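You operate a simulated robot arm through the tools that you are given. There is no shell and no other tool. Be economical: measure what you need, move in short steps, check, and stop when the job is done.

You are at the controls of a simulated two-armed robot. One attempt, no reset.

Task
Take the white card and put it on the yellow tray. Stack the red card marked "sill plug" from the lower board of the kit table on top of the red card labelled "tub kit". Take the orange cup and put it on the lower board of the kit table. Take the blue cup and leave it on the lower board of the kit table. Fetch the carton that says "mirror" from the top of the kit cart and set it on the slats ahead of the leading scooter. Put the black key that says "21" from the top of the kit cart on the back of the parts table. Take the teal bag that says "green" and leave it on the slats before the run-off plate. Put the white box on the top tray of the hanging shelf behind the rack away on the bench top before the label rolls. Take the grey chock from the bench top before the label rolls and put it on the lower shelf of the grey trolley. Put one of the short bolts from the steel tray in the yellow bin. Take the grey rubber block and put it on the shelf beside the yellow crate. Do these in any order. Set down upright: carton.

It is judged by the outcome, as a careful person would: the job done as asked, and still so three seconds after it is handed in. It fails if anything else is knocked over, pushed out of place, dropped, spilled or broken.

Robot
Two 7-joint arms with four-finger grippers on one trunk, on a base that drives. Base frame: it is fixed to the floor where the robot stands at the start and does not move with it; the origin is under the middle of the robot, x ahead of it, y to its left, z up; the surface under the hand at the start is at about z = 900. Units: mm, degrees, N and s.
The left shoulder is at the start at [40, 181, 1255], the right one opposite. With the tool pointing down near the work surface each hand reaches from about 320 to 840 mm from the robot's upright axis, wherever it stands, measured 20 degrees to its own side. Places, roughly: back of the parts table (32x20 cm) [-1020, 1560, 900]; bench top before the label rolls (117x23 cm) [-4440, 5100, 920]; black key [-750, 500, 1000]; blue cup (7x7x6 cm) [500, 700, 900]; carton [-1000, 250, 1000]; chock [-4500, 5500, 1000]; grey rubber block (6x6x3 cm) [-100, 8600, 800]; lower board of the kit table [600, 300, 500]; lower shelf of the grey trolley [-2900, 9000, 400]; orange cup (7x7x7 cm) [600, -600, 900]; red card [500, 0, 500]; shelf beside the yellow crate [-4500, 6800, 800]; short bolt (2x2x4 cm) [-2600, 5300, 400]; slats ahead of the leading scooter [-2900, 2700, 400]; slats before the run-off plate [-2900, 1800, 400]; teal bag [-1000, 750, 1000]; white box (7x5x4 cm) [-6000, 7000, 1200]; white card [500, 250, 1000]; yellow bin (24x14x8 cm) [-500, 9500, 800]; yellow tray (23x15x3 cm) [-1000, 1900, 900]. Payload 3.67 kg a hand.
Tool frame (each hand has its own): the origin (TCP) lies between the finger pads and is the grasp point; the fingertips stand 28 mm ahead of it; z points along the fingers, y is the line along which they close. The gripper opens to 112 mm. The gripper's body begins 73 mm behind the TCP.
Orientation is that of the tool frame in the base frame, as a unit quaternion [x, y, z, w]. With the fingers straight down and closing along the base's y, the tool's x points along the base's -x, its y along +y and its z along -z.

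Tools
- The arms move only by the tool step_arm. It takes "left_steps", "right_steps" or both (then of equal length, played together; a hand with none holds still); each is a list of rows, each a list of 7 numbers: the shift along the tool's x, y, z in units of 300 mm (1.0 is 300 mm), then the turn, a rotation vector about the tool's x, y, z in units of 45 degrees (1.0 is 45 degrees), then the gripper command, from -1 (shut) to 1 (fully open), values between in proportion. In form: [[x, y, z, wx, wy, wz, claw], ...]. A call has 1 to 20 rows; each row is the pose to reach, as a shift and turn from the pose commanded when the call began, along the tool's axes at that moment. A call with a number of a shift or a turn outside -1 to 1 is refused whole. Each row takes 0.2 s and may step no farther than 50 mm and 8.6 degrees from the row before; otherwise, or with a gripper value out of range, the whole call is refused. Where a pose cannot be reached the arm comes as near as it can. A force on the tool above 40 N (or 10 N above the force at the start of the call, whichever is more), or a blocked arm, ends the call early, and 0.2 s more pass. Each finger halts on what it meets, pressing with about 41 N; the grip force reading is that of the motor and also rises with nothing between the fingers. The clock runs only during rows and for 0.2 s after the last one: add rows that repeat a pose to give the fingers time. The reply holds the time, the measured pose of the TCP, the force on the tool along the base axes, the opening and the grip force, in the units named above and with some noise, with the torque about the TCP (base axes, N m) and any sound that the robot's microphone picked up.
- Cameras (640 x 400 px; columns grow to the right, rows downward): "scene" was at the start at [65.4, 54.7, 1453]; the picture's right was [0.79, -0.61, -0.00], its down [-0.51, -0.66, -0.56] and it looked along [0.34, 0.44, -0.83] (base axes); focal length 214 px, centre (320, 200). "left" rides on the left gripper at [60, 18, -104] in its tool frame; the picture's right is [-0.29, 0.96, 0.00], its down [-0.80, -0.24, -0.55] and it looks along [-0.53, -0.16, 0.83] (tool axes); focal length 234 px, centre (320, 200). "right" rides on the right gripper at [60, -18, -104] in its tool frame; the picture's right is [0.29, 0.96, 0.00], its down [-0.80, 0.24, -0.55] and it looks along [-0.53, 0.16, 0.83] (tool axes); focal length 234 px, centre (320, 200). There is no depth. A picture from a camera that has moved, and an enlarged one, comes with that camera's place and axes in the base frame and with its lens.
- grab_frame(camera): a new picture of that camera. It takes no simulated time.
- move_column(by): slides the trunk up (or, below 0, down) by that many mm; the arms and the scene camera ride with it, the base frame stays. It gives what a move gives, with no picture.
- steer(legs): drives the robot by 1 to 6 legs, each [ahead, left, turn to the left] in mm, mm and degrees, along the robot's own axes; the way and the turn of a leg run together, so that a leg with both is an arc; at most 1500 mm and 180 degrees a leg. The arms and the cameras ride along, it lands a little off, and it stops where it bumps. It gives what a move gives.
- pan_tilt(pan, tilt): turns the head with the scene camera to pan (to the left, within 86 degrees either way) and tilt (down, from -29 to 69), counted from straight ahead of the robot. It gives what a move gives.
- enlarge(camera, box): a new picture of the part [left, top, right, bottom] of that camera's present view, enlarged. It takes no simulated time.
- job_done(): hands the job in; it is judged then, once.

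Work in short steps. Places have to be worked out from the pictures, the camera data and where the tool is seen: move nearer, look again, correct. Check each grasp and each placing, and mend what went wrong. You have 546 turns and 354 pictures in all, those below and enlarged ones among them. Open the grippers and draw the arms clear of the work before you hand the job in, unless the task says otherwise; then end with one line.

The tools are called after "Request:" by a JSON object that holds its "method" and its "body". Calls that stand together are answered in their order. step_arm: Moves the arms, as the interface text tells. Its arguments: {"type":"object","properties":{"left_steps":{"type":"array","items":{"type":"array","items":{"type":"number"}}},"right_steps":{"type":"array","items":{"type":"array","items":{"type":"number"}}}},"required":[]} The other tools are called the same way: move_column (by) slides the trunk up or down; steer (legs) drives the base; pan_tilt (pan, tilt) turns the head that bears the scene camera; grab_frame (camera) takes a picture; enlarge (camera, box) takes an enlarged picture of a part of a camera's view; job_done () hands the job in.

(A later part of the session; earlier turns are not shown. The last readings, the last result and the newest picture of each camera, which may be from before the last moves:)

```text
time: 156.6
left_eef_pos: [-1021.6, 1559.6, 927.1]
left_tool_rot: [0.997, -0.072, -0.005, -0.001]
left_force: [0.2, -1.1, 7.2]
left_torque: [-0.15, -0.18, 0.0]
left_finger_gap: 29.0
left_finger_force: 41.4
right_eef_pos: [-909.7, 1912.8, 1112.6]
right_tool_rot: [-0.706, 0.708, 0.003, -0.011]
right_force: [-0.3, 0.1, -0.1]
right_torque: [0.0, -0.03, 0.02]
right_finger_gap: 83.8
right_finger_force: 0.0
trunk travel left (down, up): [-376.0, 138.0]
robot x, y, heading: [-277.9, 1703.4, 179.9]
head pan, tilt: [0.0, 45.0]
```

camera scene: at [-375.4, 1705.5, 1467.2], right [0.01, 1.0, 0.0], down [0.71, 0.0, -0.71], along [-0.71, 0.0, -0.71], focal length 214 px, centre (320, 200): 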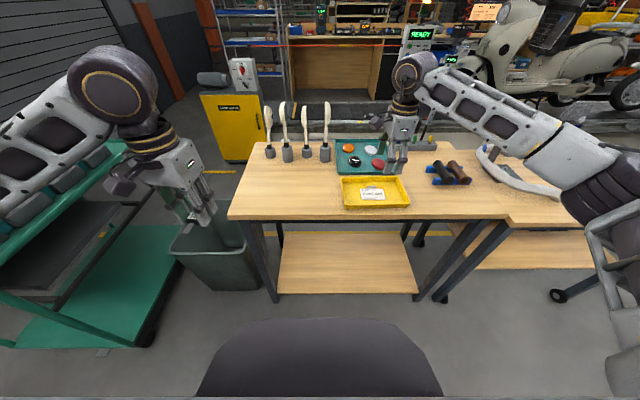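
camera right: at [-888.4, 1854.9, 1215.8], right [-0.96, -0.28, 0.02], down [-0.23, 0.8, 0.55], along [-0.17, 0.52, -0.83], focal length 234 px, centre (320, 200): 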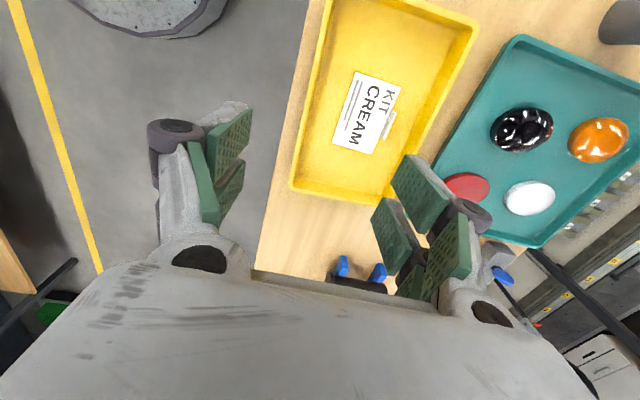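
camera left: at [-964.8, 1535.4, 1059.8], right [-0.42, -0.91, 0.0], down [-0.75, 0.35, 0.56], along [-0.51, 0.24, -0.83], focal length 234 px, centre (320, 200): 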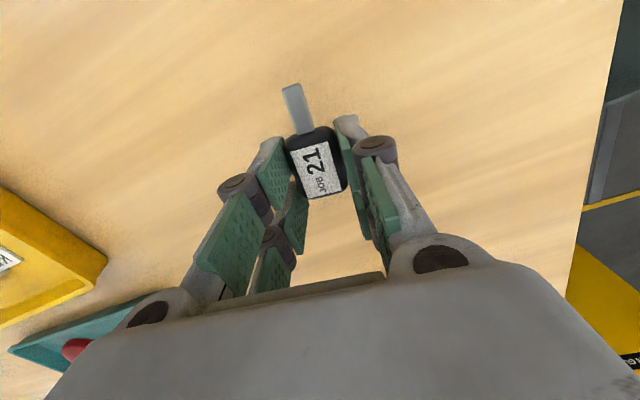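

Request:
{"method": "step_arm", "body": {"left_steps": [[0, 0, -0.003, 0, 0, 0, -0.2], [0, 0, -0.003, 0, 0, 0, 0], [0, 0, -0.06, 0, 0, 0, 0], [0, 0, -0.2, 0, 0, 0, 0], [0, 0, -0.35, 0, 0, 0, 0.5], [0.1, 0, -0.45, 0, 0, 0, 0.8], [0.22, 0, -0.5, 0, 0, 0, 1], [0.36, 0, -0.55, 0, 0, 0, 1], [0.5, 0, -0.6, 0, 0, 0, 1], [0.64, 0, -0.65, 0, 0, 0, 1]]}}

Request:
{"method": "grab_frame", "body": {"camera": "left"}}

```text
time: 158.8
left_eef_pos: [-827.3, 1530.2, 1120.3]
left_tool_rot: [0.997, -0.073, -0.004, -0.001]
left_force: [0.8, -0.2, 0.3]
left_torque: [0.0, 0.06, -0.01]
left_finger_gap: 112.1
left_finger_force: 0.1
right_eef_pos: [-907.5, 1912.0, 1113.3]
right_tool_rot: [-0.705, 0.709, 0.005, -0.01]
right_force: [0.2, 1.0, 1.0]
right_torque: [0.0, 0.0, -0.05]
right_finger_gap: 84.2
right_finger_force: 0.1
trunk travel left (down, up): [-376.0, 138.0]
robot x, y, heading: [-275.8, 1705.2, 179.6]
head pan, tilt: [0.0, 45.0]
```

```text
269 pictures are left
camera left: at [-769.1, 1505.5, 1223.6], right [-0.42, -0.91, 0.0], down [-0.75, 0.35, 0.56], along [-0.51, 0.24, -0.83], focal length 234 px, centre (320, 200)
```

left: 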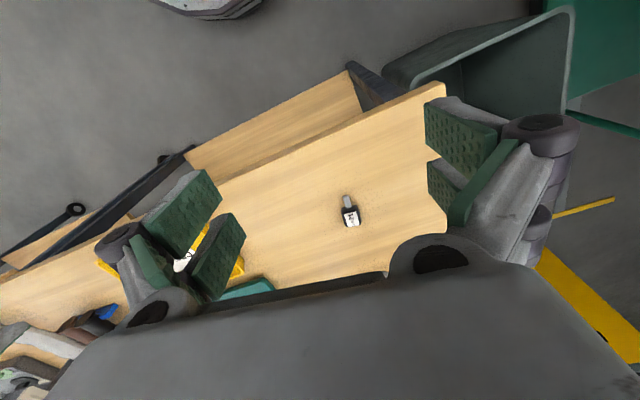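

Request:
{"method": "step_arm", "body": {"left_steps": [[0.14, 0, -0.05, 0, 0, 0, 1], [0.28, 0, -0.1, 0, 0, 0, 1], [0.42, 0, -0.15, 0, 0, 0, 1], [0.5, 0.03, -0.18, 0, 0, 0, 1], [0.55, 0.1, -0.18, 0, 0, 0, 1]], "right_steps": [[0, -0.14, -0.08, 0, 0, 0, 1], [0, -0.28, -0.16, 0, 0, 0, 1], [0, -0.42, -0.24, 0, 0, 0, 1], [0, -0.56, -0.28, 0, 0, 0, 1], [0, -0.62, -0.3, 0, 0, 0, 1]]}}

Request:
{"method": "steer", "body": {"legs": [[-180, 0, 0], [0, 1100, 0]]}}

Request:
{"method": "pan_tilt", "body": {"pan": -10, "tilt": 40}}

Request:
{"method": "grab_frame", "body": {"camera": "scene"}}

```text
time: 160.0
left_eef_pos: [-670.1, 1476.7, 1172.3]
left_tool_rot: [0.997, -0.073, -0.004, -0.003]
left_force: [-0.2, -0.4, 0.6]
left_torque: [0.02, -0.01, 0.01]
left_finger_gap: 111.9
left_finger_force: 0.0
right_eef_pos: [-723.1, 1912.3, 1200.3]
right_tool_rot: [-0.705, 0.709, 0.004, -0.01]
right_force: [-1.2, 0.5, -0.1]
right_torque: [0.03, 0.02, 0.0]
right_finger_gap: 112.0
right_finger_force: 0.2
trunk travel left (down, up): [-376.0, 138.0]
robot x, y, heading: [-278.5, 1705.9, 179.7]
head pan, tilt: [0.0, 45.0]
```

```text
time: 167.0
left_eef_pos: [-498.0, 370.1, 1172.2]
left_tool_rot: [0.997, -0.073, -0.004, 0.0]
left_force: [-0.3, -0.3, -0.1]
left_torque: [-0.03, 0.04, 0.01]
left_finger_gap: 112.1
left_finger_force: 0.1
right_eef_pos: [-549.1, 805.0, 1200.0]
right_tool_rot: [-0.705, 0.709, 0.003, -0.01]
right_force: [-0.1, 0.3, -0.5]
right_torque: [-0.02, 0.03, -0.02]
right_finger_gap: 111.8
right_finger_force: 0.1
trunk travel left (down, up): [-376.0, 138.0]
robot x, y, heading: [-101.5, 597.4, 179.8]
head pan, tilt: [0.0, 45.0]
```

```text
time: 167.7
left_eef_pos: [-498.1, 370.6, 1172.8]
left_tool_rot: [0.997, -0.074, -0.005, -0.002]
left_force: [0.0, 0.2, 0.3]
left_torque: [0.01, 0.01, -0.02]
left_finger_gap: 111.9
left_finger_force: 0.1
right_eef_pos: [-549.2, 804.7, 1201.3]
right_tool_rot: [-0.705, 0.709, 0.002, -0.011]
right_force: [1.0, 0.1, -0.3]
right_torque: [0.04, 0.02, 0.05]
right_finger_gap: 112.2
right_finger_force: 0.1
trunk travel left (down, up): [-376.0, 138.0]
robot x, y, heading: [-101.6, 599.7, 179.4]
head pan, tilt: [-10.0, 40.0]
```

```text
268 pictures are left
camera scene: at [-205.8, 610.4, 1474.3], right [0.18, 0.98, 0.0], down [0.63, -0.12, -0.77], along [-0.75, 0.14, -0.64], focal length 214 px, centre (320, 200)
```

scene: 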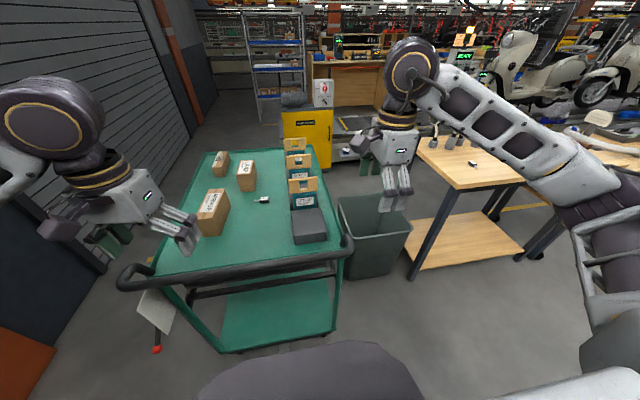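

Request:
{"method": "enlarge", "body": {"camera": "scene", "box": [190, 140, 370, 260]}}

```text
3.33 times, centred on (280, 200) of scene
camera zoom: at [-205.8, 610.4, 1474.3], right [0.18, 0.98, 0.0], down [0.63, -0.12, -0.77], along [-0.75, 0.14, -0.64], focal length 715 px, centre (453, 200)
```

zoom: 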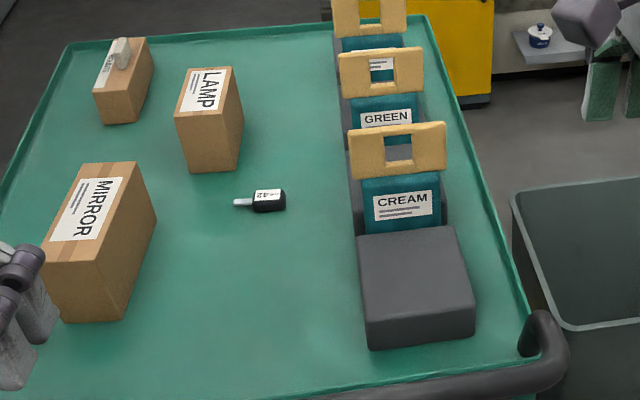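

GREEN handle estimated ≈(-942,666), top z≈1080. I edge 75 mm closer to the cart for reach.

Request:
{"method": "steer", "body": {"legs": [[75, 0, 0]]}}

Request:
{"method": "pan_tilt", "body": {"pan": 0, "tilt": 60}}

Request:
{"method": "grab_frame", "body": {"camera": "scene"}}

```text
time: 168.7
left_eef_pos: [-571.0, 370.9, 1172.5]
left_tool_rot: [0.997, -0.074, -0.004, 0.0]
left_force: [0.2, -0.9, -0.2]
left_torque: [0.02, 0.0, -0.04]
left_finger_gap: 112.1
left_finger_force: 0.0
right_eef_pos: [-622.1, 805.9, 1199.8]
right_tool_rot: [-0.705, 0.709, 0.004, -0.01]
right_force: [-0.4, 0.1, -0.9]
right_torque: [0.0, -0.01, -0.02]
right_finger_gap: 112.1
right_finger_force: 0.0
trunk travel left (down, up): [-376.0, 138.0]
robot x, y, heading: [-177.6, 595.1, 179.6]
head pan, tilt: [-10.0, 40.0]
```

```text
time: 169.6
left_eef_pos: [-571.8, 371.4, 1172.7]
left_tool_rot: [0.997, -0.073, -0.004, -0.001]
left_force: [0.1, 0.7, 0.5]
left_torque: [0.0, -0.01, -0.02]
left_finger_gap: 112.1
left_finger_force: 0.0
right_eef_pos: [-623.8, 807.5, 1199.2]
right_tool_rot: [-0.704, 0.71, 0.003, -0.011]
right_force: [-0.8, 0.3, -0.2]
right_torque: [-0.02, 0.03, 0.01]
right_finger_gap: 111.8
right_finger_force: 0.0
trunk travel left (down, up): [-376.0, 138.0]
robot x, y, heading: [-174.2, 595.5, 179.5]
head pan, tilt: [0.0, 60.0]
```

```text
266 pictures are left
camera scene: at [-263.3, 596.6, 1447.6], right [0.01, 1.0, 0.0], down [0.87, -0.01, -0.5], along [-0.5, 0.0, -0.87], focal length 214 px, centre (320, 200)
```

scene: 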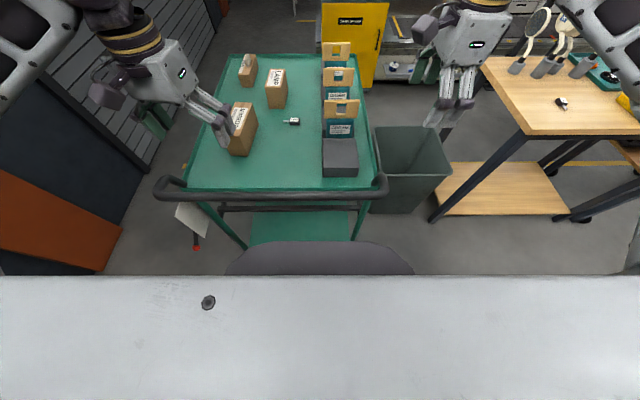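

Request:
{"method": "step_arm", "body": {"right_steps": [[0.05, 0.14, 0.01, 0, 0, 0, 1], [0.1, 0.28, 0.02, 0, 0, 0, 1], [0.16, 0.42, 0.04, 0, 0, 0, 1], [0.22, 0.56, 0.06, 0, 0, 0, 1], [0.29, 0.69, 0.08, 0, 0, 0, 1], [0.36, 0.82, 0.09, 0, 0, 0, 1], [0.43, 0.93, 0.09, 0, 0, 0, 1], [0.47, 1.0, 0.09, 0, 0, 0, 1]]}}

Request:
{"method": "grab_frame", "body": {"camera": "right"}}

Request:
{"method": "enlarge", "body": {"camera": "scene", "box": [220, 20, 430, 160]}}

```text
time: 171.4
left_eef_pos: [-571.8, 369.6, 1173.9]
left_tool_rot: [0.997, -0.074, -0.004, -0.002]
left_force: [0.0, -0.4, -0.5]
left_torque: [0.03, 0.0, -0.02]
left_finger_gap: 112.0
left_finger_force: 0.0
right_eef_pos: [-923.8, 665.4, 1181.8]
right_tool_rot: [-0.704, 0.71, 0.004, -0.011]
right_force: [0.6, 0.1, 0.0]
right_torque: [0.02, -0.01, -0.02]
right_finger_gap: 112.3
right_finger_force: 0.1
trunk travel left (down, up): [-376.0, 138.0]
robot x, y, heading: [-179.9, 596.0, 179.6]
head pan, tilt: [0.0, 60.0]
```

```text
265 pictures are left
camera right: at [-904.7, 606.6, 1283.9], right [-0.96, -0.28, 0.02], down [-0.22, 0.8, 0.55], along [-0.17, 0.53, -0.83], focal length 234 px, centre (320, 200)
```

right: 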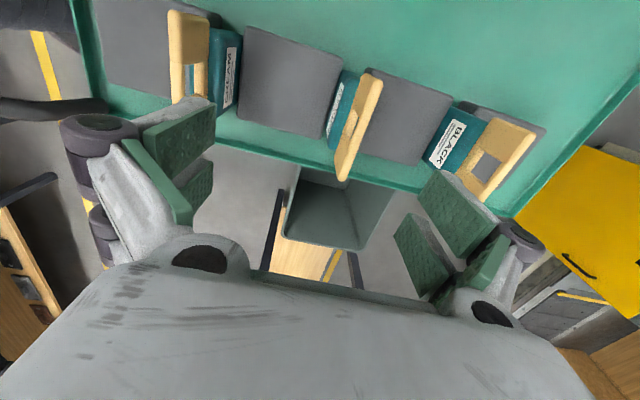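

```text
2.86 times, centred on (325, 90) of scene
camera zoom: at [-262.7, 594.8, 1447.6], right [0.01, 1.0, 0.0], down [0.87, -0.01, -0.5], along [-0.5, 0.01, -0.87], focal length 613 px, centre (306, 514)
```

zoom: 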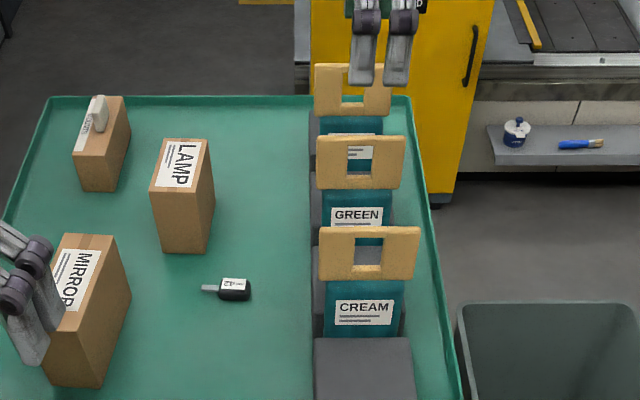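

Request:
{"method": "step_arm", "body": {"right_steps": [[0, 0.07, 0, 0, 0, 0, 0.8], [-0.005, 0.14, 0, 0, 0, 0, 0.5], [-0.005, 0.14, 0.12, 0, 0, 0, 0.3], [-0.005, 0.14, 0.25, 0, 0, 0, 0.3]]}}

Request:
{"method": "grab_frame", "body": {"camera": "right"}}

Request:
{"method": "enlarge", "body": {"camera": "scene", "box": [260, 20, 410, 120]}}

```text
time: 172.4
left_eef_pos: [-573.1, 374.0, 1172.2]
left_tool_rot: [0.997, -0.074, -0.003, -0.001]
left_force: [-0.3, 1.3, -0.4]
left_torque: [-0.02, 0.01, -0.01]
left_finger_gap: 112.0
left_finger_force: 0.1
right_eef_pos: [-948.2, 675.3, 1101.6]
right_tool_rot: [-0.703, 0.711, 0.004, -0.012]
right_force: [-0.2, 1.1, 1.3]
right_torque: [-0.19, -0.11, 0.02]
right_finger_gap: 72.7
right_finger_force: 0.1
right hand out of reach, approached as far as the arm can: row 1, 2, 3, 4
trunk travel left (down, up): [-376.0, 138.0]
robot x, y, heading: [-179.4, 598.0, 179.3]
head pan, tilt: [0.0, 60.0]
```

```text
263 pictures are left
camera right: at [-928.3, 617.6, 1204.7], right [-0.96, -0.28, 0.02], down [-0.22, 0.81, 0.55], along [-0.17, 0.52, -0.83], focal length 234 px, centre (320, 200)
```

right: 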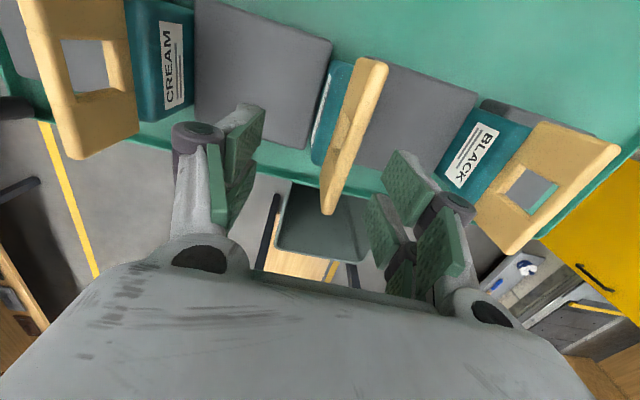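

```text
4.00 times, centred on (335, 70) of scene
camera zoom: at [-264.6, 598.1, 1447.4], right [0.01, 1.0, 0.0], down [0.87, -0.01, -0.5], along [-0.5, 0.0, -0.87], focal length 858 px, centre (260, 720)
```

zoom: 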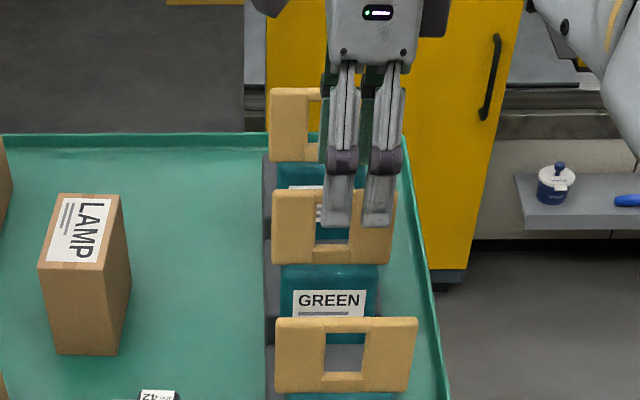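

Reach stops ~15 mm short. I check the base clearance to the cart's wheels before nudging forward.

Request:
{"method": "pan_tilt", "body": {"pan": -40, "tilt": 60}}

Request:
{"method": "grab_frame", "body": {"camera": "scene"}}

Request:
{"method": "pan_tilt", "body": {"pan": 40, "tilt": 60}}

Request:
{"method": "grab_frame", "body": {"camera": "scene"}}

```text
time: 173.4
left_eef_pos: [-572.7, 371.7, 1172.2]
left_tool_rot: [0.997, -0.073, -0.004, -0.001]
left_force: [-1.0, 0.3, 0.7]
left_torque: [0.02, 0.0, -0.01]
left_finger_gap: 112.0
left_finger_force: 0.0
right_eef_pos: [-945.5, 674.8, 1102.3]
right_tool_rot: [-0.704, 0.711, 0.004, -0.01]
right_force: [0.0, -0.7, -0.4]
right_torque: [-0.01, 0.01, 0.02]
right_finger_gap: 73.0
right_finger_force: 0.0
trunk travel left (down, up): [-376.0, 138.0]
robot x, y, heading: [-175.5, 596.0, 179.4]
head pan, tilt: [-40.0, 60.0]
```

```text
261 pictures are left
camera scene: at [-247.3, 639.3, 1447.6], right [0.65, 0.76, 0.0], down [0.66, -0.56, -0.5], along [-0.38, 0.32, -0.87], focal length 214 px, centre (320, 200)
```

scene: 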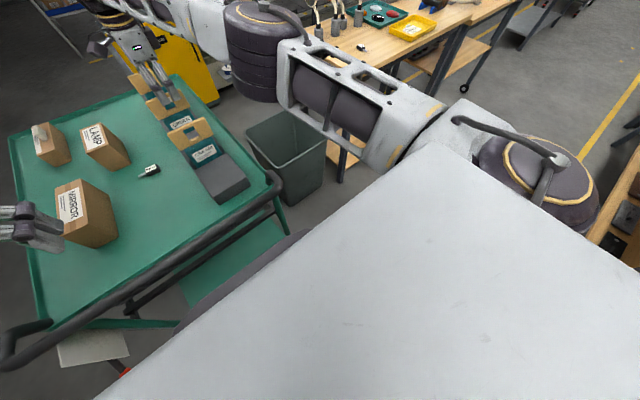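

```text
time: 175.0
left_eef_pos: [-571.9, 371.4, 1171.8]
left_tool_rot: [0.997, -0.075, -0.004, -0.001]
left_force: [0.8, 0.7, 0.0]
left_torque: [0.0, 0.04, 0.01]
left_finger_gap: 112.0
left_finger_force: 0.1
right_eef_pos: [-944.7, 674.8, 1103.3]
right_tool_rot: [-0.704, 0.71, 0.003, -0.01]
right_force: [0.0, 0.3, 0.3]
right_torque: [-0.02, 0.03, -0.01]
right_finger_gap: 72.5
right_finger_force: 0.1
trunk travel left (down, up): [-376.0, 138.0]
robot x, y, heading: [-177.9, 599.3, 179.7]
head pan, tilt: [40.0, 60.0]
```

```text
260 pictures are left
camera scene: at [-247.7, 553.5, 1447.6], right [-0.64, 0.77, 0.0], down [0.67, 0.55, -0.5], along [-0.39, -0.32, -0.87], focal length 214 px, centre (320, 200)
```

scene: 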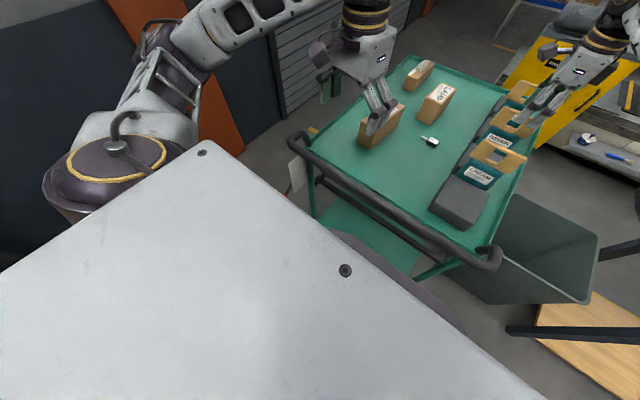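

I rotate the base 20° left instead, which brings the right shoulder ~60 mm nearer the cart.

Request:
{"method": "step_arm", "body": {"right_steps": [[0, 0, -0.13, 0, 0, 0, 0.3], [0, 0, -0.26, 0, 0, 0, 0.3]]}}

Request:
{"method": "steer", "body": {"legs": [[0, 0, 20]]}}

Request:
{"method": "pan_tilt", "body": {"pan": -20, "tilt": 55}}

Request:
{"method": "grab_frame", "body": {"camera": "scene"}}

```text
time: 175.6
left_eef_pos: [-569.9, 370.9, 1173.3]
left_tool_rot: [0.997, -0.073, -0.005, -0.001]
left_force: [1.1, 1.2, -0.1]
left_torque: [0.01, 0.0, 0.02]
left_finger_gap: 111.9
left_finger_force: 0.1
right_eef_pos: [-938.6, 678.1, 1180.8]
right_tool_rot: [-0.704, 0.71, 0.004, -0.011]
right_force: [0.4, 0.2, 0.1]
right_torque: [0.01, 0.02, 0.0]
right_finger_gap: 73.2
right_finger_force: 0.1
right hand out of reach, approached as far as the arm can: row 2
trunk travel left (down, up): [-376.0, 138.0]
robot x, y, heading: [-182.5, 596.8, 179.4]
head pan, tilt: [40.0, 60.0]
```

```text
time: 177.1
left_eef_pos: [-470.6, 249.7, 1173.1]
left_tool_rot: [0.995, 0.101, -0.005, -0.001]
left_force: [-0.1, 0.9, 0.3]
left_torque: [0.0, -0.02, 0.03]
left_finger_gap: 111.7
left_finger_force: 0.1
right_eef_pos: [-921.1, 412.8, 1180.3]
right_tool_rot: [0.817, -0.576, -0.001, 0.011]
right_force: [0.2, 0.4, -0.3]
right_torque: [-0.02, 0.01, -0.01]
right_finger_gap: 72.6
right_finger_force: 0.0
trunk travel left (down, up): [-376.0, 138.0]
robot x, y, heading: [-176.6, 597.8, -160.2]
head pan, tilt: [40.0, 60.0]
```

```text
time: 178.4
left_eef_pos: [-470.3, 251.2, 1172.6]
left_tool_rot: [0.995, 0.101, -0.005, 0.0]
left_force: [0.0, 0.0, -0.8]
left_torque: [-0.05, -0.02, 0.0]
left_finger_gap: 112.0
left_finger_force: 0.1
right_eef_pos: [-920.5, 412.1, 1179.6]
right_tool_rot: [0.817, -0.577, -0.001, 0.011]
right_force: [0.3, 0.4, -1.0]
right_torque: [-0.01, 0.0, -0.02]
right_finger_gap: 72.5
right_finger_force: 0.1
trunk travel left (down, up): [-376.0, 138.0]
robot x, y, heading: [-178.6, 594.0, -160.4]
head pan, tilt: [-20.0, 55.0]
```

```text
259 pictures are left
camera scene: at [-267.1, 589.3, 1453.6], right [0.01, 1.0, 0.0], down [0.82, -0.01, -0.57], along [-0.57, 0.0, -0.82], focal length 214 px, centre (320, 200)
```

scene: 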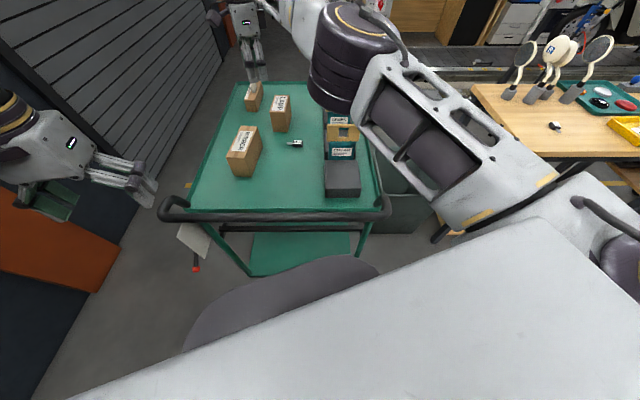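

Request:
{"method": "step_arm", "body": {"right_steps": [[-0.14, -0.024, 0.01, 0, 0, 0.07, 0.3], [-0.28, -0.048, 0.02, 0, 0, 0.15, 0.3], [-0.42, -0.071, 0.03, 0, 0, 0.22, 0.3], [-0.56, -0.095, 0.04, 0, 0, 0.3, 0.3], [-0.7, -0.12, 0.05, 0, 0, 0.37, 0.3], [-0.831, -0.142, 0.067, 0, 0, 0.436, 0.3]]}}

Request:
{"method": "grab_frame", "body": {"camera": "right"}}

```text
time: 179.8
left_eef_pos: [-470.2, 250.3, 1173.1]
left_tool_rot: [0.995, 0.101, -0.004, 0.0]
left_force: [0.0, 0.7, 0.4]
left_torque: [0.01, -0.01, 0.01]
left_finger_gap: 111.9
left_finger_force: 0.0
right_eef_pos: [-962.6, 660.7, 1156.2]
right_tool_rot: [-0.706, 0.708, -0.001, -0.012]
right_force: [-0.4, -0.8, 1.4]
right_torque: [-0.01, 0.0, 0.0]
right_finger_gap: 72.9
right_finger_force: 0.0
right hand out of reach, approached as far as the arm can: row 1
trunk travel left (down, up): [-376.0, 138.0]
robot x, y, heading: [-178.2, 597.2, -160.7]
head pan, tilt: [-20.0, 55.0]
```

```text
258 pictures are left
camera right: at [-943.8, 602.8, 1258.9], right [-0.96, -0.29, 0.02], down [-0.23, 0.81, 0.54], along [-0.17, 0.52, -0.84], focal length 234 px, centre (320, 200)
```

right: 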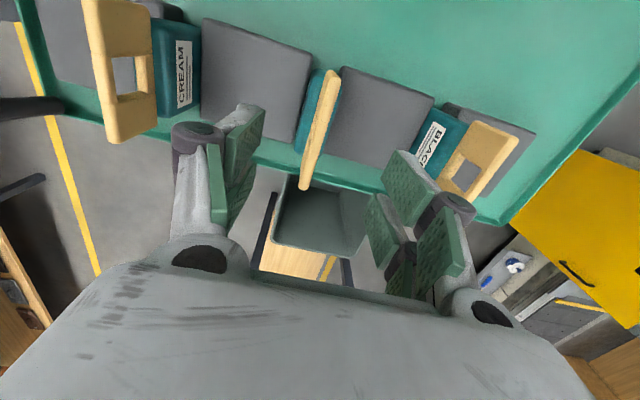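

Handle is centred between the fingers. Descend and close.

Request:
{"method": "step_arm", "body": {"right_steps": [[0, 0, 0.13, 0, 0, 0, 0.3], [0, 0, 0.26, 0, 0, 0, 0.3], [0, 0, 0.36, 0, 0, 0, 0.3]]}}

Request:
{"method": "grab_frame", "body": {"camera": "right"}}

```text
time: 180.6
left_eef_pos: [-470.7, 250.6, 1172.4]
left_tool_rot: [0.995, 0.101, -0.004, 0.0]
left_force: [0.1, 0.2, 0.2]
left_torque: [0.01, 0.0, 0.02]
left_finger_gap: 112.1
left_finger_force: 0.0
right_eef_pos: [-965.1, 660.2, 1046.2]
right_tool_rot: [-0.707, 0.707, 0.001, -0.011]
right_force: [0.2, -0.3, -0.7]
right_torque: [-0.01, 0.01, 0.0]
right_finger_gap: 72.8
right_finger_force: 0.0
trunk travel left (down, up): [-376.0, 138.0]
robot x, y, heading: [-176.8, 598.7, -160.3]
head pan, tilt: [-20.0, 55.0]
```

```text
257 pictures are left
camera right: at [-946.1, 601.0, 1150.3], right [-0.96, -0.29, 0.02], down [-0.23, 0.81, 0.55], along [-0.17, 0.52, -0.84], focal length 234 px, centre (320, 200)
```

right: 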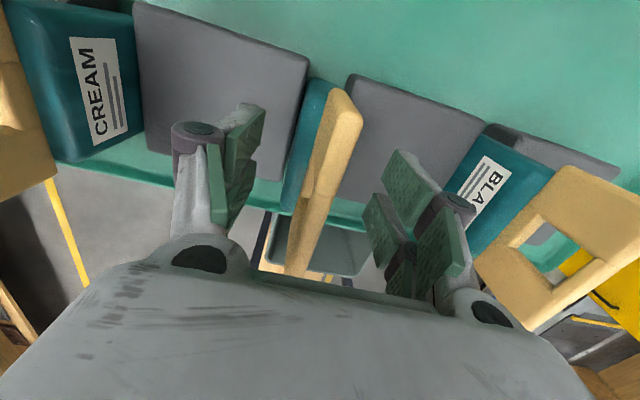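

Request:
{"method": "step_arm", "body": {"right_steps": [[0, 0, 0, 0, 0, 0, -0.2], [0, 0, 0, 0, 0, 0, -0.6], [0, 0, 0, 0, 0, 0, -1], [0, 0, 0, 0, 0, 0, -1], [0, 0, -0.03, 0, 0, 0, -1], [0, 0, -0.07, 0, 0, 0, -1]]}}

Request:
{"method": "grab_frame", "body": {"camera": "right"}}

```text
time: 182.0
left_eef_pos: [-471.1, 250.1, 1173.5]
left_tool_rot: [0.995, 0.101, -0.004, 0.0]
left_force: [0.1, 0.3, -0.2]
left_torque: [0.0, 0.01, 0.02]
left_finger_gap: 111.9
left_finger_force: 0.1
right_eef_pos: [-965.8, 659.5, 1069.0]
right_tool_rot: [-0.707, 0.707, 0.0, -0.011]
right_force: [-0.4, 0.2, -1.5]
right_torque: [-0.05, 0.0, 0.02]
right_finger_gap: 6.0
right_finger_force: 39.9
trunk travel left (down, up): [-376.0, 138.0]
robot x, y, heading: [-175.8, 596.4, -160.4]
head pan, tilt: [-20.0, 55.0]
```

```text
256 pictures are left
camera right: at [-945.7, 601.2, 1172.5], right [-0.96, -0.29, 0.02], down [-0.23, 0.81, 0.54], along [-0.17, 0.52, -0.84], focal length 234 px, centre (320, 200)
```

right: 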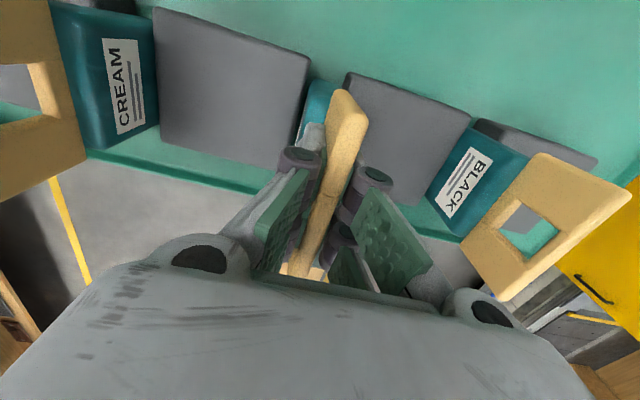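

Bag gripped by its handle. Lift straight up with the arm and then the trunk.

Request:
{"method": "step_arm", "body": {"right_steps": [[0, 0, -0.1, 0, 0, 0, -1], [0, 0, -0.2, 0, 0, 0, -1], [0, 0, -0.3, 0, 0, 0, -1]]}}

Request:
{"method": "move_column", "body": {"by": 130}}

Request:
{"method": "grab_frame", "body": {"camera": "scene"}}

Request:
{"method": "grab_frame", "body": {"camera": "right"}}

```text
time: 182.8
left_eef_pos: [-470.9, 249.4, 1173.3]
left_tool_rot: [0.995, 0.101, -0.004, 0.0]
left_force: [-0.4, 0.4, -0.2]
left_torque: [0.02, 0.0, 0.02]
left_finger_gap: 112.0
left_finger_force: 0.1
right_eef_pos: [-963.2, 661.7, 1158.9]
right_tool_rot: [0.707, -0.707, 0.0, 0.012]
right_force: [0.0, -0.4, -1.3]
right_torque: [0.01, 0.02, 0.01]
right_finger_gap: 6.3
right_finger_force: 40.2
trunk travel left (down, up): [-376.0, 138.0]
robot x, y, heading: [-176.4, 598.2, -160.4]
head pan, tilt: [-20.0, 55.0]
```

```text
time: 184.4
left_eef_pos: [-470.1, 250.4, 1303.0]
left_tool_rot: [0.995, 0.101, -0.005, -0.001]
left_force: [-0.2, 0.0, -0.7]
left_torque: [-0.03, -0.02, 0.04]
left_finger_gap: 112.1
left_finger_force: 0.1
right_eef_pos: [-963.5, 662.1, 1288.7]
right_tool_rot: [-0.707, 0.707, 0.0, -0.01]
right_force: [-0.7, -0.3, -2.5]
right_torque: [-0.02, 0.0, -0.02]
right_finger_gap: 6.0
right_finger_force: 40.5
trunk travel left (down, up): [-506.0, 8.0]
robot x, y, heading: [-175.5, 596.4, -160.5]
head pan, tilt: [-20.0, 55.0]
```

```text
255 pictures are left
camera scene: at [-267.6, 589.5, 1584.3], right [0.01, 1.0, 0.0], down [0.82, -0.01, -0.57], along [-0.57, 0.0, -0.82], focal length 214 px, centre (320, 200)
```

scene: 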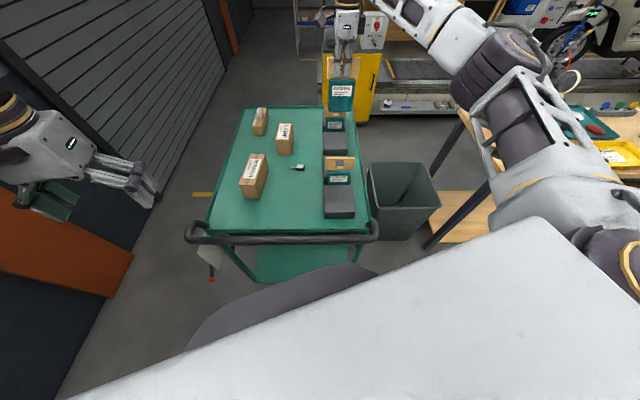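

```text
254 pictures are left
camera right: at [-944.8, 603.2, 1392.5], right [-0.96, -0.29, 0.02], down [-0.23, 0.81, 0.54], along [-0.17, 0.52, -0.84], focal length 234 px, centre (320, 200)
```

right: 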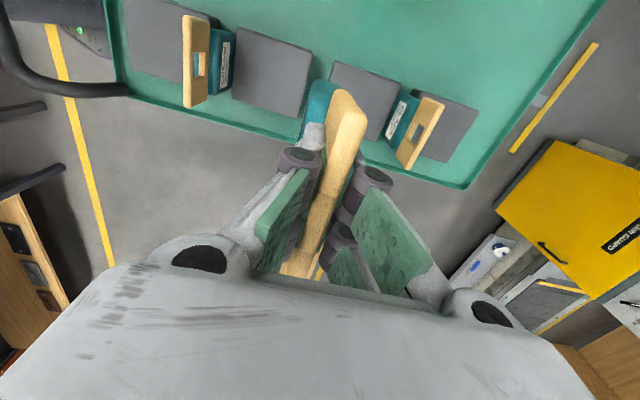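

Request:
{"method": "step_arm", "body": {"right_steps": [[-0.1, -0.1, 0, 0, 0, 0, -1], [-0.2, -0.2, 0, 0, 0, 0, -1], [-0.3, -0.3, 0, 0, 0, 0, -1], [-0.4, -0.4, 0, 0, 0, 0, -1], [-0.5, -0.5, 0, 0, 0, 0, -1], [-0.6, -0.58, 0, 0, 0, 0, -1], [-0.693, -0.667, 0, 0, 0, 0, -1]]}}

Request:
{"method": "step_arm", "body": {"right_steps": [[0, -0.13, 0, 0, 0, 0, -1], [0, -0.26, 0, 0, 0, 0, -1], [0, -0.39, 0, 0, 0, 0, -1], [0, -0.51, 0, 0, 0, 0, -1]]}}

Request:
{"method": "grab_frame", "body": {"camera": "scene"}}

```text
time: 186.0
left_eef_pos: [-469.1, 250.8, 1303.5]
left_tool_rot: [0.995, 0.101, -0.006, 0.0]
left_force: [0.5, -0.5, 0.6]
left_torque: [0.02, 0.01, -0.02]
left_finger_gap: 112.0
left_finger_force: 0.1
right_eef_pos: [-760.6, 871.1, 1283.4]
right_tool_rot: [-0.707, 0.707, 0.0, -0.012]
right_force: [0.5, 0.5, -1.5]
right_torque: [0.01, 0.03, 0.02]
right_finger_gap: 6.1
right_finger_force: 39.9
trunk travel left (down, up): [-506.0, 8.0]
robot x, y, heading: [-178.8, 598.2, -160.3]
head pan, tilt: [-20.0, 55.0]
```

```text
time: 187.0
left_eef_pos: [-468.2, 248.9, 1303.7]
left_tool_rot: [0.995, 0.102, -0.005, 0.0]
left_force: [0.3, -0.1, -0.7]
left_torque: [-0.01, 0.03, 0.01]
left_finger_gap: 112.1
left_finger_force: 0.1
right_eef_pos: [-609.0, 868.5, 1282.2]
right_tool_rot: [-0.707, 0.707, 0.001, -0.013]
right_force: [0.5, 0.2, -1.3]
right_torque: [-0.01, 0.01, 0.0]
right_finger_gap: 5.9
right_finger_force: 40.1
trunk travel left (down, up): [-506.0, 8.0]
robot x, y, heading: [-182.7, 598.4, -160.6]
head pan, tilt: [-20.0, 55.0]
```

```text
253 pictures are left
camera scene: at [-264.7, 589.0, 1584.3], right [0.01, 1.0, 0.0], down [0.82, -0.01, -0.57], along [-0.57, 0.0, -0.82], focal length 214 px, centre (320, 200)
```

scene: 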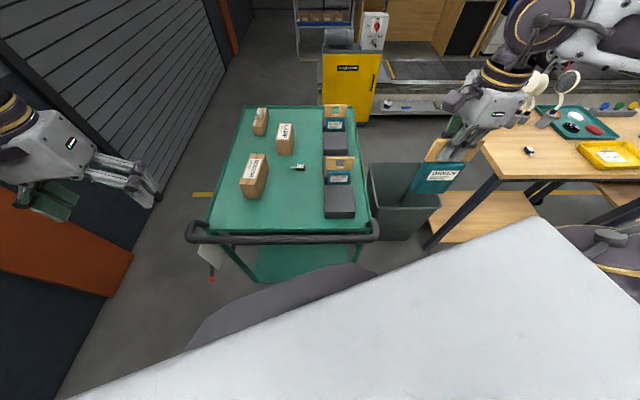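

Request:
{"method": "move_column", "body": {"by": -130}}

Request:
{"method": "step_arm", "body": {"left_steps": [[-0.12, -0.05, 0, 0, 0, 0.06, 1], [-0.24, -0.1, 0.01, 0, 0, 0.12, 1], [-0.36, -0.16, 0.02, 0, 0, 0.2, 1], [-0.48, -0.22, 0.03, 0, 0, 0.28, 1], [-0.6, -0.27, 0.05, 0, 0, 0.355, 1]]}}

Request:
{"method": "grab_frame", "body": {"camera": "left"}}

```text
time: 188.6
left_eef_pos: [-470.5, 251.9, 1174.4]
left_tool_rot: [0.995, 0.101, -0.004, 0.0]
left_force: [0.7, 0.8, 0.1]
left_torque: [0.03, 0.0, 0.02]
left_finger_gap: 111.8
left_finger_force: 0.1
right_eef_pos: [-610.3, 868.6, 1150.9]
right_tool_rot: [-0.707, 0.707, 0.0, -0.011]
right_force: [0.1, -0.7, -1.5]
right_torque: [0.02, 0.03, 0.02]
right_finger_gap: 6.0
right_finger_force: 40.2
trunk travel left (down, up): [-376.0, 138.0]
robot x, y, heading: [-178.0, 599.6, -160.3]
head pan, tilt: [-20.0, 55.0]
```

```text
time: 189.8
left_eef_pos: [-663.5, 295.5, 1160.8]
left_tool_rot: [0.999, -0.039, -0.006, 0.0]
left_force: [-0.5, 0.0, -0.9]
left_torque: [0.02, -0.06, -0.01]
left_finger_gap: 111.9
left_finger_force: 0.1
right_eef_pos: [-612.8, 869.9, 1151.1]
right_tool_rot: [0.707, -0.707, 0.001, 0.011]
right_force: [-0.1, 0.3, -1.1]
right_torque: [-0.04, -0.03, -0.01]
right_finger_gap: 6.1
right_finger_force: 40.0
trunk travel left (down, up): [-376.0, 138.0]
robot x, y, heading: [-179.2, 597.3, -160.5]
head pan, tilt: [-20.0, 55.0]
```

```text
252 pictures are left
camera left: at [-604.6, 274.3, 1263.8], right [-0.36, -0.93, 0.0], down [-0.77, 0.3, 0.56], along [-0.52, 0.2, -0.83], focal length 234 px, centre (320, 200)
```

left: 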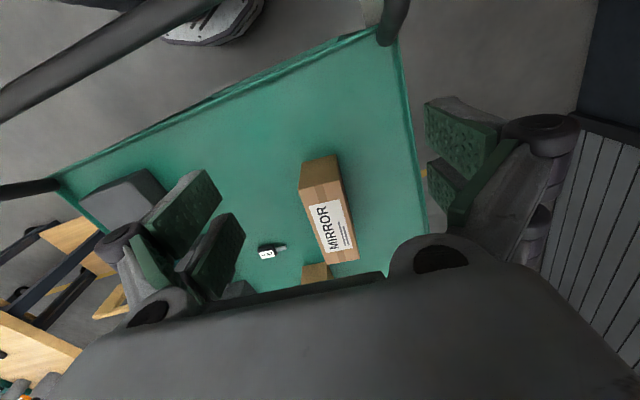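

Request:
{"method": "step_arm", "body": {"left_steps": [[-0.13, -0.025, 0.02, 0, 0, 0.015, 1], [-0.26, -0.05, 0.06, 0, 0, 0.03, 1], [-0.39, -0.075, 0.12, 0, 0, 0.045, 1], [-0.51, -0.1, 0.2, 0, 0, 0.06, 1], [-0.603, -0.115, 0.3, 0, 0, 0.067, 1]]}}

Request:
{"method": "grab_frame", "body": {"camera": "left"}}

```text
time: 191.0
left_eef_pos: [-841.9, 342.4, 1070.5]
left_tool_rot: [0.998, -0.066, -0.004, 0.001]
left_force: [-1.2, 0.1, 0.7]
left_torque: [-0.02, -0.02, 0.0]
left_finger_gap: 111.7
left_finger_force: 0.0
right_eef_pos: [-611.7, 871.1, 1149.9]
right_tool_rot: [0.707, -0.707, 0.001, 0.011]
right_force: [0.1, 0.8, -1.2]
right_torque: [-0.02, -0.01, -0.03]
right_finger_gap: 6.0
right_finger_force: 40.2
trunk travel left (down, up): [-376.0, 138.0]
robot x, y, heading: [-176.7, 595.8, -160.1]
head pan, tilt: [-20.0, 55.0]
```

```text
251 pictures are left
camera left: at [-783.7, 318.7, 1174.2], right [-0.41, -0.91, 0.0], down [-0.76, 0.34, 0.56], along [-0.51, 0.23, -0.83], focal length 234 px, centre (320, 200)
```

left: 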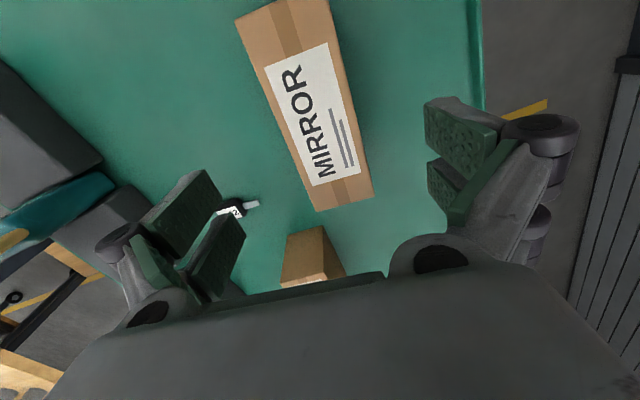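

Request:
{"method": "step_arm", "body": {"left_steps": [[0, 0, 0.13, 0, 0, 0, 1], [0, 0, 0.26, 0, 0, 0, 1], [0, 0, 0.385, 0, 0, 0, 1], [0, 0, 0.385, 0, 0, 0, 0.5], [0, 0, 0.385, 0, 0, 0, 0.1], [0, 0, 0.385, 0, 0, 0, -0.2], [0, 0, 0.385, 0, 0, 0, -0.2]]}}

Request:
{"method": "grab_frame", "body": {"camera": "left"}}

```text
time: 192.6
left_eef_pos: [-841.9, 339.5, 954.7]
left_tool_rot: [0.998, -0.065, -0.004, 0.0]
left_force: [0.2, 0.0, -0.8]
left_torque: [0.03, 0.25, -0.01]
left_finger_gap: 59.8
left_finger_force: 41.1
right_eef_pos: [-609.8, 869.4, 1150.9]
right_tool_rot: [-0.707, 0.707, 0.0, -0.011]
right_force: [0.3, -0.1, -1.4]
right_torque: [-0.04, -0.01, 0.01]
right_finger_gap: 5.9
right_finger_force: 39.8
trunk travel left (down, up): [-376.0, 138.0]
robot x, y, heading: [-176.7, 601.9, -160.3]
head pan, tilt: [-20.0, 55.0]
```

```text
250 pictures are left
camera left: at [-784.4, 317.3, 1058.8], right [-0.41, -0.91, 0.0], down [-0.75, 0.34, 0.56], along [-0.51, 0.23, -0.83], focal length 234 px, centre (320, 200)
```

left: 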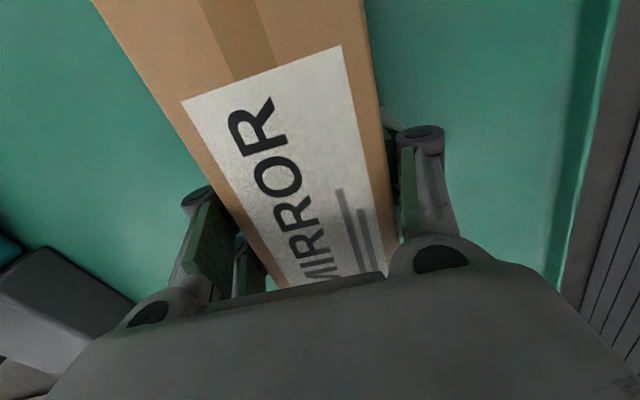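

Carton gripped. Lift and bring it back toward the robot.

Request:
{"method": "step_arm", "body": {"left_steps": [[0, 0, -0.12, 0, 0, 0, -0.2], [0, 0, -0.26, 0, 0, 0, -0.2], [0, 0, -0.4, 0, 0, 0, -0.2], [0, 0, -0.54, 0, 0, 0, -0.2], [0, 0, -0.68, 0, 0, 0, -0.2], [0.12, 0.02, -0.72, 0, 0, 0, -0.2], [0.26, 0.04, -0.72, 0, 0, 0, -0.2], [0.4, 0.06, -0.72, 0, 0, 0, -0.2], [0.54, 0.08, -0.72, 0, 0, 0, -0.2], [0.68, 0.1, -0.72, 0, 0, 0, -0.2], [0.82, 0.12, -0.72, 0, 0, 0, -0.2]]}}

Request:
{"method": "grab_frame", "body": {"camera": "scene"}}

```text
time: 195.0
left_eef_pos: [-600.0, 273.7, 1168.3]
left_tool_rot: [0.998, -0.064, -0.004, 0.0]
left_force: [-0.1, 0.5, -3.6]
left_torque: [0.06, 0.06, 0.01]
left_finger_gap: 59.7
left_finger_force: 41.1
right_eef_pos: [-609.0, 869.6, 1152.1]
right_tool_rot: [-0.707, 0.707, 0.0, -0.012]
right_force: [0.8, -0.2, -2.0]
right_torque: [0.01, 0.02, 0.03]
right_finger_gap: 5.8
right_finger_force: 40.1
trunk travel left (down, up): [-376.0, 138.0]
robot x, y, heading: [-178.8, 596.5, -160.3]
head pan, tilt: [-20.0, 55.0]
```

```text
249 pictures are left
camera scene: at [-265.4, 588.7, 1453.8], right [0.01, 1.0, 0.0], down [0.82, -0.01, -0.57], along [-0.57, 0.01, -0.82], focal length 214 px, centre (320, 200)
```

scene: 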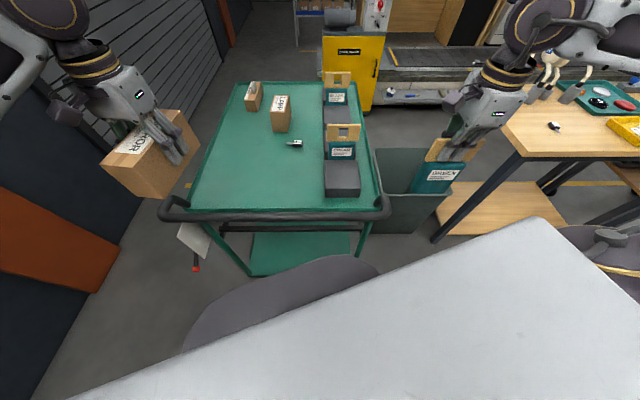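

Both objects held. Back off from the cart and go to the aisle, then turn to face up the aisle.

Request:
{"method": "steer", "body": {"legs": [[0, 0, -20], [-80, 0, 0], [0, -650, 0]]}}

Request:
{"method": "pan_tilt", "body": {"pan": -60, "tilt": 20}}

Request:
{"method": "grab_frame", "body": {"camera": "scene"}}

```text
time: 200.5
left_eef_pos: [-601.7, 1086.3, 1169.7]
left_tool_rot: [0.972, -0.236, -0.004, -0.001]
left_force: [-1.0, 0.0, -3.4]
left_torque: [-0.02, 0.02, -0.01]
left_finger_gap: 59.7
left_finger_force: 41.2
right_eef_pos: [-408.2, 1649.9, 1150.0]
right_tool_rot: [-0.574, 0.818, 0.002, -0.011]
right_force: [0.3, -0.3, -2.1]
right_torque: [0.01, 0.03, -0.03]
right_finger_gap: 6.1
right_finger_force: 40.9
trunk travel left (down, up): [-376.0, 138.0]
robot x, y, heading: [-93.1, 1248.7, 179.8]
head pan, tilt: [-20.0, 55.0]
```

```text
time: 201.6
left_eef_pos: [-602.6, 1086.5, 1169.6]
left_tool_rot: [0.972, -0.236, -0.004, -0.001]
left_force: [-0.2, 0.2, -3.6]
left_torque: [0.01, 0.02, -0.02]
left_finger_gap: 59.6
left_finger_force: 41.2
right_eef_pos: [-407.1, 1648.9, 1149.8]
right_tool_rot: [-0.574, 0.819, 0.002, -0.01]
right_force: [-0.3, 0.0, -1.2]
right_torque: [-0.03, -0.02, 0.02]
right_finger_gap: 6.1
right_finger_force: 40.2
trunk travel left (down, up): [-376.0, 138.0]
robot x, y, heading: [-92.3, 1242.3, 179.6]
head pan, tilt: [-60.0, 20.0]
```

```text
248 pictures are left
camera scene: at [-158.3, 1325.9, 1505.7], right [0.87, 0.5, 0.0], down [0.17, -0.3, -0.94], along [-0.47, 0.82, -0.34], focal length 214 px, centre (320, 200)
```

scene: 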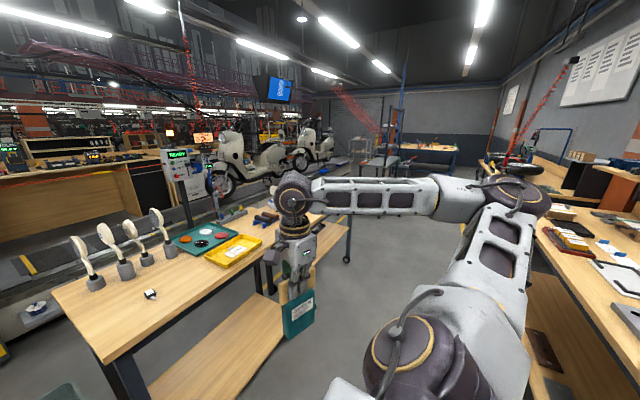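

Request:
{"method": "step_arm", "body": {"right_steps": [[0.14, 0.03, 0, 0, 0, 0, -1], [0.28, 0.06, 0, 0, 0, 0, -1], [0.42, 0.09, 0, 0, 0, 0, -1], [0.56, 0.12, 0, 0, 0, 0, -1], [0.713, 0.149, 0, 0, 0, 0, -1]]}}

Request:
{"method": "steer", "body": {"legs": [[200, 0, 0], [0, 0, -90]]}}

Request:
{"method": "pan_tilt", "body": {"pan": 0, "tilt": 20}}

Request:
{"method": "grab_frame", "body": {"camera": "scene"}}

```text
time: 202.8
left_eef_pos: [-602.9, 1084.7, 1168.1]
left_tool_rot: [0.972, -0.236, -0.004, -0.002]
left_force: [-0.7, -0.3, -3.2]
left_torque: [0.03, -0.01, -0.02]
left_finger_gap: 59.8
left_finger_force: 40.9
right_eef_pos: [-523.8, 1460.9, 1156.4]
right_tool_rot: [-0.573, 0.819, 0.003, -0.01]
right_force: [0.0, -1.3, -1.6]
right_torque: [0.01, -0.02, -0.02]
right_finger_gap: 6.0
right_finger_force: 40.2
trunk travel left (down, up): [-376.0, 138.0]
robot x, y, heading: [-92.1, 1244.6, 179.7]
head pan, tilt: [-60.0, 20.0]
```

```text
time: 208.7
left_eef_pos: [-447.7, 1758.3, 1169.5]
left_tool_rot: [-0.516, 0.856, 0.003, 0.003]
left_force: [-0.1, 0.0, -2.8]
left_torque: [0.01, -0.03, 0.01]
left_finger_gap: 59.8
left_finger_force: 41.1
right_eef_pos: [-71.0, 1674.1, 1155.2]
right_tool_rot: [0.178, 0.984, 0.009, -0.007]
right_force: [-0.4, -0.4, -2.7]
right_torque: [0.0, 0.05, -0.02]
right_finger_gap: 6.0
right_finger_force: 40.3
trunk travel left (down, up): [-376.0, 138.0]
robot x, y, heading: [-292.9, 1246.3, 89.1]
head pan, tilt: [-60.0, 20.0]
```

```text
time: 210.0
left_eef_pos: [-447.0, 1757.7, 1168.8]
left_tool_rot: [-0.515, 0.857, 0.003, 0.003]
left_force: [0.4, -0.1, -3.4]
left_torque: [0.01, 0.02, 0.0]
left_finger_gap: 59.6
left_finger_force: 40.6
right_eef_pos: [-71.5, 1675.3, 1156.5]
right_tool_rot: [0.178, 0.984, 0.009, -0.006]
right_force: [0.7, 0.2, -2.6]
right_torque: [0.03, -0.01, 0.04]
right_finger_gap: 5.9
right_finger_force: 39.8
trunk travel left (down, up): [-376.0, 138.0]
robot x, y, heading: [-291.4, 1245.9, 89.0]
head pan, tilt: [0.0, 20.0]
```

```text
247 pictures are left
camera scene: at [-289.0, 1359.9, 1505.7], right [1.0, -0.02, 0.0], down [-0.01, -0.34, -0.94], along [0.02, 0.94, -0.34], focal length 214 px, centre (320, 200)
```

scene: 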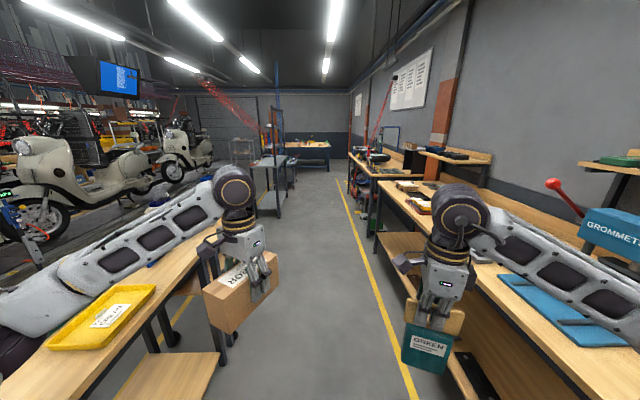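

Request:
{"method": "steer", "body": {"legs": [[1000, 0, 1]]}}

Request:
{"method": "pan_tilt", "body": {"pan": 35, "tilt": 25}}

Request:
{"method": "grab_frame", "body": {"camera": "scene"}}

```text
time: 215.4
left_eef_pos: [-456.6, 2762.3, 1170.0]
left_tool_rot: [-0.526, 0.851, 0.002, 0.003]
left_force: [-0.5, 0.0, -1.9]
left_torque: [0.01, -0.01, -0.01]
left_finger_gap: 59.6
left_finger_force: 40.9
right_eef_pos: [-76.8, 2689.0, 1154.6]
right_tool_rot: [0.166, 0.986, 0.009, -0.006]
right_force: [0.1, -0.2, -1.8]
right_torque: [0.01, 0.0, -0.01]
right_finger_gap: 6.0
right_finger_force: 39.8
trunk travel left (down, up): [-376.0, 138.0]
robot x, y, heading: [-287.5, 2254.1, 90.5]
head pan, tilt: [0.0, 20.0]
```

```text
time: 216.4
left_eef_pos: [-455.9, 2761.5, 1169.8]
left_tool_rot: [-0.526, 0.85, 0.004, 0.003]
left_force: [-1.5, -0.6, -2.1]
left_torque: [0.02, -0.01, 0.01]
left_finger_gap: 59.7
left_finger_force: 40.6
right_eef_pos: [-77.8, 2686.6, 1157.0]
right_tool_rot: [0.166, 0.986, 0.009, -0.006]
right_force: [-0.1, -0.4, -2.0]
right_torque: [0.04, 0.0, 0.03]
right_finger_gap: 6.2
right_finger_force: 39.8
trunk travel left (down, up): [-376.0, 138.0]
robot x, y, heading: [-290.2, 2255.7, 90.4]
head pan, tilt: [35.0, 25.0]
```

```text
246 pictures are left
camera scene: at [-340.9, 2349.1, 1497.6], right [0.81, 0.58, 0.0], down [0.25, -0.34, -0.91], along [-0.53, 0.74, -0.42], focal length 214 px, centre (320, 200)
```

scene: 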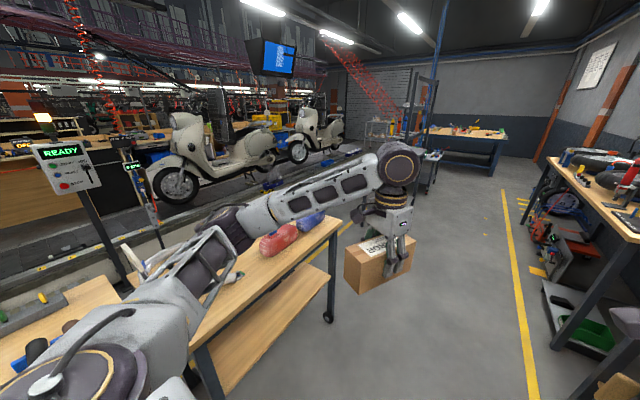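

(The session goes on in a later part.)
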